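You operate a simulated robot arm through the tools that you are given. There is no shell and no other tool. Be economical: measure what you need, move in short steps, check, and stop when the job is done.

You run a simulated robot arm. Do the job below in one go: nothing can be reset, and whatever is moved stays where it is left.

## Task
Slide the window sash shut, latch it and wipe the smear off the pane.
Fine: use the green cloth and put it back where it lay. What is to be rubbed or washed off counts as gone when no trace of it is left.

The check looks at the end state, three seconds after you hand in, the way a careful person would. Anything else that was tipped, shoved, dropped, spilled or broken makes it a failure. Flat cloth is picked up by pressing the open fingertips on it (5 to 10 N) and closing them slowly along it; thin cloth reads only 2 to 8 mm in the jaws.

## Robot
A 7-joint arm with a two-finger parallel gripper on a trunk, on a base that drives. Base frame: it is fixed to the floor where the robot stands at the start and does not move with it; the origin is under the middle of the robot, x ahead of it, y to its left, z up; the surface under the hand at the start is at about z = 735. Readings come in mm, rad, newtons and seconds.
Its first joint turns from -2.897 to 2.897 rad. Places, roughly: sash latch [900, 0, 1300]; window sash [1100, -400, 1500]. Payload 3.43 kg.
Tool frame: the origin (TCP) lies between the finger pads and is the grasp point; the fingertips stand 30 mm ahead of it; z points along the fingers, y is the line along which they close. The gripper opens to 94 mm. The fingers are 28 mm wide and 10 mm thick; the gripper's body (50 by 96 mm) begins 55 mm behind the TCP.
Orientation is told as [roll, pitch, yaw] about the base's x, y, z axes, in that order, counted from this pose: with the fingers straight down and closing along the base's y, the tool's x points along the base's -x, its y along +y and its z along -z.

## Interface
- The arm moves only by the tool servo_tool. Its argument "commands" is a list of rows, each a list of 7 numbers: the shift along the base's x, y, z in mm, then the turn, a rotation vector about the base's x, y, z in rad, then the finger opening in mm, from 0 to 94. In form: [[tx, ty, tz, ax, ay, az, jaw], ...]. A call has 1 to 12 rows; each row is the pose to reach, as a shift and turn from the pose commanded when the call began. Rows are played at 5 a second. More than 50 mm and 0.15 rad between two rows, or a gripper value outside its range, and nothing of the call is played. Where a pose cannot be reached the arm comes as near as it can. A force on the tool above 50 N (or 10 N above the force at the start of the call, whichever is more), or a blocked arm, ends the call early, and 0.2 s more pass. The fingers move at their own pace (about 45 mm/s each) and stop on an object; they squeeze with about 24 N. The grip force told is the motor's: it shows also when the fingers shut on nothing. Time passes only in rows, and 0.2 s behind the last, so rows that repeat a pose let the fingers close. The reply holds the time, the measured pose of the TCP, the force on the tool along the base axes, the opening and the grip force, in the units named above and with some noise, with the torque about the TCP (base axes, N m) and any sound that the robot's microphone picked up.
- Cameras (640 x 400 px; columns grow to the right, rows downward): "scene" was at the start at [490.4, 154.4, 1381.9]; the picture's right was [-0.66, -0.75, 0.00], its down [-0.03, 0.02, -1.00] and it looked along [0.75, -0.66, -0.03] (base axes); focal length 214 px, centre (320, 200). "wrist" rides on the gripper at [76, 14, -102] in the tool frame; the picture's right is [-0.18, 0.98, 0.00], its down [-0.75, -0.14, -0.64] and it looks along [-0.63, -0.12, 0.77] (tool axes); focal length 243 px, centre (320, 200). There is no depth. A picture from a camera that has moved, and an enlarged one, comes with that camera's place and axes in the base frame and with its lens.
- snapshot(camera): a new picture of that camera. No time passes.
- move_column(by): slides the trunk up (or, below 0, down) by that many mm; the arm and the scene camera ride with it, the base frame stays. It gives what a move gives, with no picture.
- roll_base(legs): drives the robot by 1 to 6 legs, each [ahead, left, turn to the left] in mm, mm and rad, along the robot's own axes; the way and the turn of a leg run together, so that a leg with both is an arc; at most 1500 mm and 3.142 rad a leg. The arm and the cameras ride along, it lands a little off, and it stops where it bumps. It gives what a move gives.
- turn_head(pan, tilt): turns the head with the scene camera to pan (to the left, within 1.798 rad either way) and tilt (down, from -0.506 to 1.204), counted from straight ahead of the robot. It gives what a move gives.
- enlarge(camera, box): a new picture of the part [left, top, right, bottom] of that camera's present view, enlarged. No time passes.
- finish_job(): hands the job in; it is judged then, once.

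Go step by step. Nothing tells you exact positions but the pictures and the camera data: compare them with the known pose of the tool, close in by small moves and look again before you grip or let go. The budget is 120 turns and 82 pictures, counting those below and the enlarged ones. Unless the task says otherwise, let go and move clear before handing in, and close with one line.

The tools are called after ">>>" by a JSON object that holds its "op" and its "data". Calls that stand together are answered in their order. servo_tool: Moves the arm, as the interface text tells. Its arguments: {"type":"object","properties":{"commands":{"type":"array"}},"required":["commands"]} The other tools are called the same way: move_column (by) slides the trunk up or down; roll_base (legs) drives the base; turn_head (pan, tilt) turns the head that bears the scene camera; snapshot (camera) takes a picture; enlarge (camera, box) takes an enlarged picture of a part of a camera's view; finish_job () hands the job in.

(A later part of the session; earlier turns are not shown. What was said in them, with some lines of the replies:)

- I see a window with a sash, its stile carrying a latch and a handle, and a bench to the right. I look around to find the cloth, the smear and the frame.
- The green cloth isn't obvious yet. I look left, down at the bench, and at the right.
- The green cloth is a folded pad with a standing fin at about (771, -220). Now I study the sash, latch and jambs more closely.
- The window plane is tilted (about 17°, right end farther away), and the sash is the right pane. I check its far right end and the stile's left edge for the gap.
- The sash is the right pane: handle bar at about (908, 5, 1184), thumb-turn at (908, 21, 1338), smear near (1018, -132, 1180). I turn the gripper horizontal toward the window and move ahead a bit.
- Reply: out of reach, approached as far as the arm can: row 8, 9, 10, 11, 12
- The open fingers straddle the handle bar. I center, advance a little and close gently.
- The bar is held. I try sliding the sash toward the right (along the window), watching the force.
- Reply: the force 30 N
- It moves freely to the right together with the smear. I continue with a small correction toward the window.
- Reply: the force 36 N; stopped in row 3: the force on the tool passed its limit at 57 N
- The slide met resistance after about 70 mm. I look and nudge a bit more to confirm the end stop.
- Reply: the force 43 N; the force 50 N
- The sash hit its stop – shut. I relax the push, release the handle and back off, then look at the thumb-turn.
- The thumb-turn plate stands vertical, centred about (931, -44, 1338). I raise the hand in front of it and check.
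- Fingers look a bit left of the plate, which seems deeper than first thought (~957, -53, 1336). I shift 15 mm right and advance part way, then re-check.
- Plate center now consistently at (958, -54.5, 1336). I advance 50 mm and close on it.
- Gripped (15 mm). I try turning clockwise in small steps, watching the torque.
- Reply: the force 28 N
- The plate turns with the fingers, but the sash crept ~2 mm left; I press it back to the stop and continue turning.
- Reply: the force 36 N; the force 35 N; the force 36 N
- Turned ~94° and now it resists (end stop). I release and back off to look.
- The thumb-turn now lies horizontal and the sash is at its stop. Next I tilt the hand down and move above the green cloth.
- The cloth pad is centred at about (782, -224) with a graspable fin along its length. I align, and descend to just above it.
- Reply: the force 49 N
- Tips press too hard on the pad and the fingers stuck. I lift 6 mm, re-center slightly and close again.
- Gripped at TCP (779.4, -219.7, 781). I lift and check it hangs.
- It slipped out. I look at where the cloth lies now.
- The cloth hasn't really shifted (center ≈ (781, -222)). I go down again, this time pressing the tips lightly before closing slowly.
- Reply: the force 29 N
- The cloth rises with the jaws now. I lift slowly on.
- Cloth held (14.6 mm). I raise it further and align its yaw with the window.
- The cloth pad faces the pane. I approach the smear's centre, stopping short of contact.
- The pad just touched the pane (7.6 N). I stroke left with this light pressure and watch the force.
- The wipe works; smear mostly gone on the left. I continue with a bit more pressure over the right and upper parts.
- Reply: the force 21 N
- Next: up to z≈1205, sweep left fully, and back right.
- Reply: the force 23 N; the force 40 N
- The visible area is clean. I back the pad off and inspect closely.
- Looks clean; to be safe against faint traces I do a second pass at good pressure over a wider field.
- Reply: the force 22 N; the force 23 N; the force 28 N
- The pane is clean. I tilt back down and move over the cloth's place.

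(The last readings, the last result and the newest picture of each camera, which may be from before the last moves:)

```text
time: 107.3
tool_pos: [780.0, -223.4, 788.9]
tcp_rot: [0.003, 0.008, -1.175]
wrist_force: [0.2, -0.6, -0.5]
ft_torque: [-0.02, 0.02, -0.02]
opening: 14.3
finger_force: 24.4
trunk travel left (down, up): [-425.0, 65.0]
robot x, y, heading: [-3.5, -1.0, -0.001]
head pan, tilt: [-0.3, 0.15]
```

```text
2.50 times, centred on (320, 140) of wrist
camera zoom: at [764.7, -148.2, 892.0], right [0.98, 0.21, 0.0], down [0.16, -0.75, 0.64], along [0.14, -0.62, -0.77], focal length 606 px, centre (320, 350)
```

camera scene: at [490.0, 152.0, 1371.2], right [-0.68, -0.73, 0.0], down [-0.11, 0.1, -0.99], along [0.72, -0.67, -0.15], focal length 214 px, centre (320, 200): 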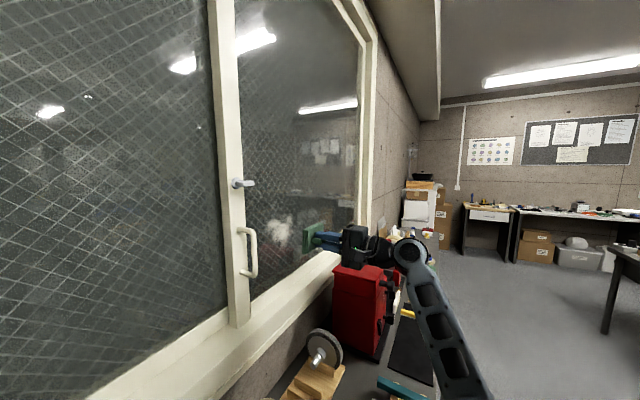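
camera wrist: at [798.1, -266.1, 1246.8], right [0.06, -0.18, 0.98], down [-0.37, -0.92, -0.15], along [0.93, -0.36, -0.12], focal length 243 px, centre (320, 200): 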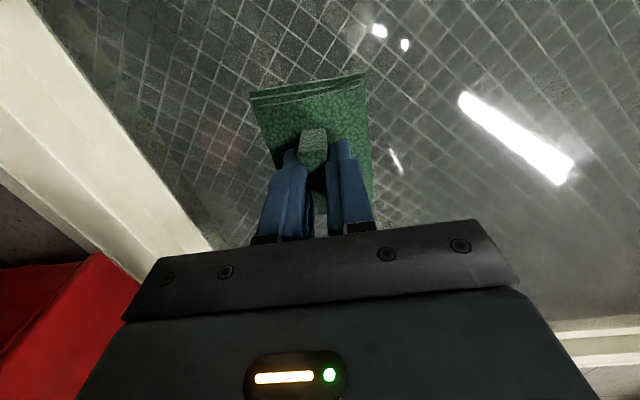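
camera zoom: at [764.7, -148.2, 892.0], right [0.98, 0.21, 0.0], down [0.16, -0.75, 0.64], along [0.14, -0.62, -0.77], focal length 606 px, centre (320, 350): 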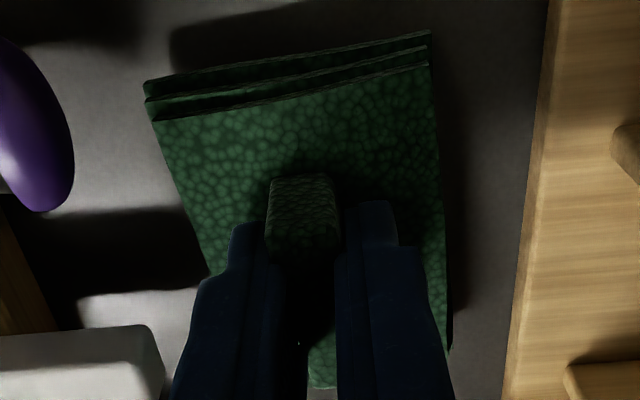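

Matches the earlier view almost exactly. I lower to contact, then open.

>>> {"op": "servo_tool", "data": {"commands": [[0, 0, -4, 0, 0, 0, 0], [0, 0, -7, 0, 0, 0, 0], [0, 0, -9, 0, 0, 0, 0], [0, 0, -10, 0, 0, 0, 0]]}}

```text
time: 108.3
tool_pos: [780.5, -222.2, 780.2]
tcp_rot: [0.006, 0.003, -1.174]
wrist_force: [0.9, -0.1, 2.8]
ft_torque: [-0.11, -0.13, -0.01]
opening: 14.2
finger_force: 24.1
trunk travel left (down, up): [-425.0, 65.0]
robot x, y, heading: [0.8, 1.7, 0.002]
head pan, tilt: [-0.3, 0.15]
```

Touching. I open and lift straight up.

>>> {"op": "servo_tool", "data": {"commands": [[0, 0, 0, 0, 0, 0, 20], [0, 0, 0, 0, 0, 0, 30], [0, 0, 0, 0, 0, 0, 36], [0, 0, 0, 0, 0, 0, 36], [0, 0, 10, 0, 0, 0, 36], [0, 0, 30, 0, 0, 0, 36], [0, 0, 70, 0, 0, 0, 36], [0, 0, 120, 0, 0, 0, 36], [0, 0, 170, 0, 0, 0, 36], [0, 0, 220, 0, 0, 0, 36], [0, 0, 260, 0, 0, 0, 36], [0, 0, 302, 0, 0, 0, 36]]}}

>>> {"op": "enlarge", "data": {"camera": "wrist", "box": [260, 10, 380, 110]}}

```text
time: 110.9
tool_pos: [778.7, -222.4, 1083.3]
tcp_rot: [0.004, 0.005, -1.176]
wrist_force: [0.4, -0.3, 0.0]
ft_torque: [-0.03, 0.01, 0.04]
opening: 35.8
finger_force: 0.2
trunk travel left (down, up): [-425.0, 65.0]
robot x, y, heading: [-0.1, 1.6, 0.004]
head pan, tilt: [-0.3, 0.15]
```

```text
4.00 times, centred on (320, 60) of wrist
camera zoom: at [763.3, -147.9, 1187.0], right [0.98, 0.21, 0.0], down [0.16, -0.75, 0.64], along [0.14, -0.62, -0.77], focal length 970 px, centre (320, 760)
```

zoom: 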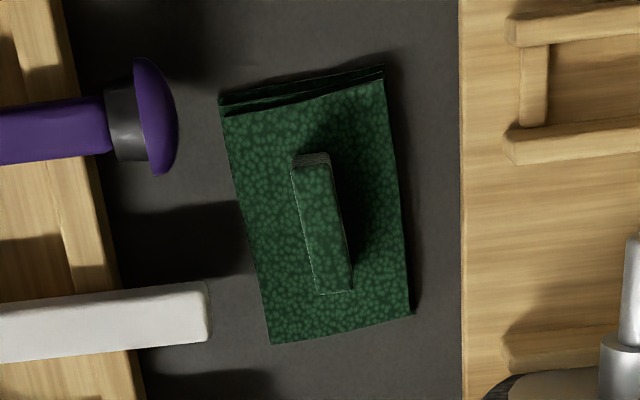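

The cloth lies where it was. As a last check I test that the latch really holds, by nudging the handle leftward with closed fingers; first I tilt the hand horizontal again.

>>> {"op": "servo_tool", "data": {"commands": [[5, 0, 10, 0.041, -0.1235, 0, 30], [10, 0, 20, 0.082, -0.247, 0, 20], [15, 0, 30, 0.123, -0.3705, 0, 10], [20, 0, 40, 0.164, -0.494, 0, 0], [25, 0, 50, 0.205, -0.6175, 0, 0], [30, 0, 60, 0.246, -0.741, 0, 0], [40, 0, 70, 0.287, -0.8645, 0, 0], [50, 0, 80, 0.328, -0.988, 0, 0], [60, 0, 90, 0.369, -1.1115, 0, 0], [70, 0, 100, 0.41, -1.235, 0, 0], [80, 0, 100, 0.451, -1.3585, 0, 0], [90, 0, 100, 0.491, -1.49, 0, 0]]}}

>>> {"op": "servo_tool", "data": {"commands": [[0, 35, 0, 0, 0, 0, 0], [10, 70, 0, 0, 0, 0, 0], [30, 90, 0, 0, 0, 0, 0], [50, 104, 0, 0, 0, 0, 0], [58, 106, 0, 0, 0, 0, 0]]}}

>>> {"op": "enlarge", "data": {"camera": "scene", "box": [320, 150, 440, 270]}}

```text
time: 113.5
tool_pos: [871.4, -223.6, 1181.8]
tcp_rot: [1.575, -0.079, -1.248]
wrist_force: [-0.7, -0.4, 0.4]
ft_torque: [0.0, 0.03, 0.0]
opening: 0.0
finger_force: 24.0
trunk travel left (down, up): [-425.0, 65.0]
robot x, y, heading: [-2.1, 1.2, 0.0]
head pan, tilt: [-0.3, 0.15]
```

```text
time: 114.7
tool_pos: [930.3, -117.4, 1181.0]
tcp_rot: [1.574, -0.075, -1.247]
wrist_force: [-0.6, -0.5, 0.0]
ft_torque: [0.02, -0.01, 0.01]
opening: 0.0
finger_force: 23.4
trunk travel left (down, up): [-425.0, 65.0]
robot x, y, heading: [-2.7, 2.2, 0.001]
head pan, tilt: [-0.3, 0.15]
```

```text
3.33 times, centred on (380, 210) of scene
camera zoom: at [510.6, 187.9, 1371.3], right [-0.29, -0.96, 0.0], down [-0.14, 0.04, -0.99], along [0.94, -0.29, -0.15], focal length 715 px, centre (120, 167)
```

zoom: 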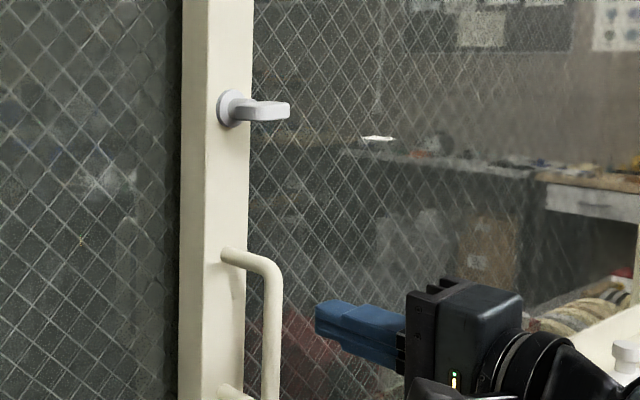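

>>> {"op": "servo_tool", "data": {"commands": [[-3, 9.5, 0, 0, 0, 0, 0], [-6, 19, 0, 0, 0, 0, 0], [-8, 25, 0, 0, 0, 0, 0], [-9, 29, 0, 0, 0, 0, 0], [-10, 32, 0, 0, 0, 0, 0], [-11, 35, 0, 0, 0, 0, 0]]}}

```text
time: 116.1
tool_pos: [919.2, -87.7, 1181.6]
tcp_rot: [1.575, -0.078, -1.26]
wrist_force: [21.3, -26.9, 2.7]
ft_torque: [0.02, 0.09, -1.16]
opening: 0.0
finger_force: 23.7
trunk travel left (down, up): [-425.0, 65.0]
robot x, y, heading: [-1.8, -1.0, 0.001]
head pan, tilt: [-0.3, 0.15]
```

The handle resists ~30 N leftward without moving: it's latched. I back clear and take a final look.

>>> {"op": "servo_tool", "data": {"commands": [[3, -10, 0, 0, 0, 0, 0], [6, -20, 0, 0, 0, 0, 0], [-25, -30, 0, 0, 0, 0, 0], [-50, -45, 0, 0, 0, 0, 0]]}}

>>> {"op": "enlarge", "data": {"camera": "scene", "box": [320, 150, 440, 270]}}

>>> {"op": "turn_head", "data": {"pan": -0.75, "tilt": 0.5}}

>>> {"op": "snapshot", "data": {"camera": "scene"}}

```text
time: 117.1
tool_pos: [868.9, -126.2, 1178.8]
tcp_rot: [1.573, -0.077, -1.246]
wrist_force: [-0.4, -0.6, 0.3]
ft_torque: [-0.03, 0.01, 0.01]
opening: 0.0
finger_force: 24.4
trunk travel left (down, up): [-425.0, 65.0]
robot x, y, heading: [-2.1, 2.2, 0.004]
head pan, tilt: [-0.3, 0.15]
```

```text
3.33 times, centred on (380, 210) of scene
camera zoom: at [510.8, 188.1, 1371.2], right [-0.29, -0.96, 0.0], down [-0.14, 0.04, -0.99], along [0.94, -0.29, -0.15], focal length 715 px, centre (120, 167)
```

zoom: 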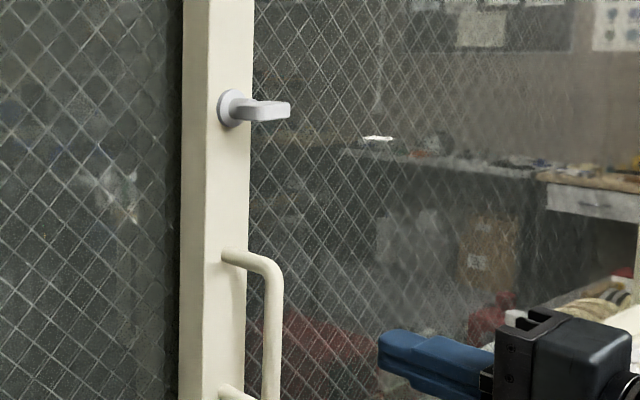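

```text
time: 118.0
tool_pos: [868.2, -126.8, 1179.0]
tcp_rot: [1.573, -0.077, -1.245]
wrist_force: [-0.6, 0.4, -0.4]
ft_torque: [0.01, 0.03, -0.03]
opening: 0.1
finger_force: 23.4
trunk travel left (down, up): [-425.0, 65.0]
robot x, y, heading: [-5.0, 3.7, -0.002]
head pan, tilt: [-0.75, 0.499]
```

```text
14 pictures are left
camera scene: at [488.7, 153.2, 1339.0], right [-0.68, -0.73, 0.0], down [-0.35, 0.33, -0.88], along [0.64, -0.6, -0.48], focal length 214 px, centre (320, 200)
```

scene: 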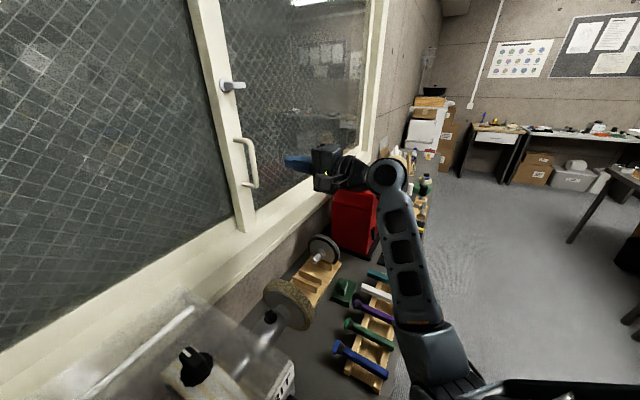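

The sash sits at its stop with the thumb-turn horizontal, and the wiped pane shows no trace of the smear. The cloth is back in place and the hand is clear, so I hand in.

>>> {"op": "finish_job", "data": {}}

```text
The job is handed in.
```

The sash is shut and latched (it held against about 30 N of leftward push on the handle), the smear is wiped off the pane, and the green cloth is back where it lay.
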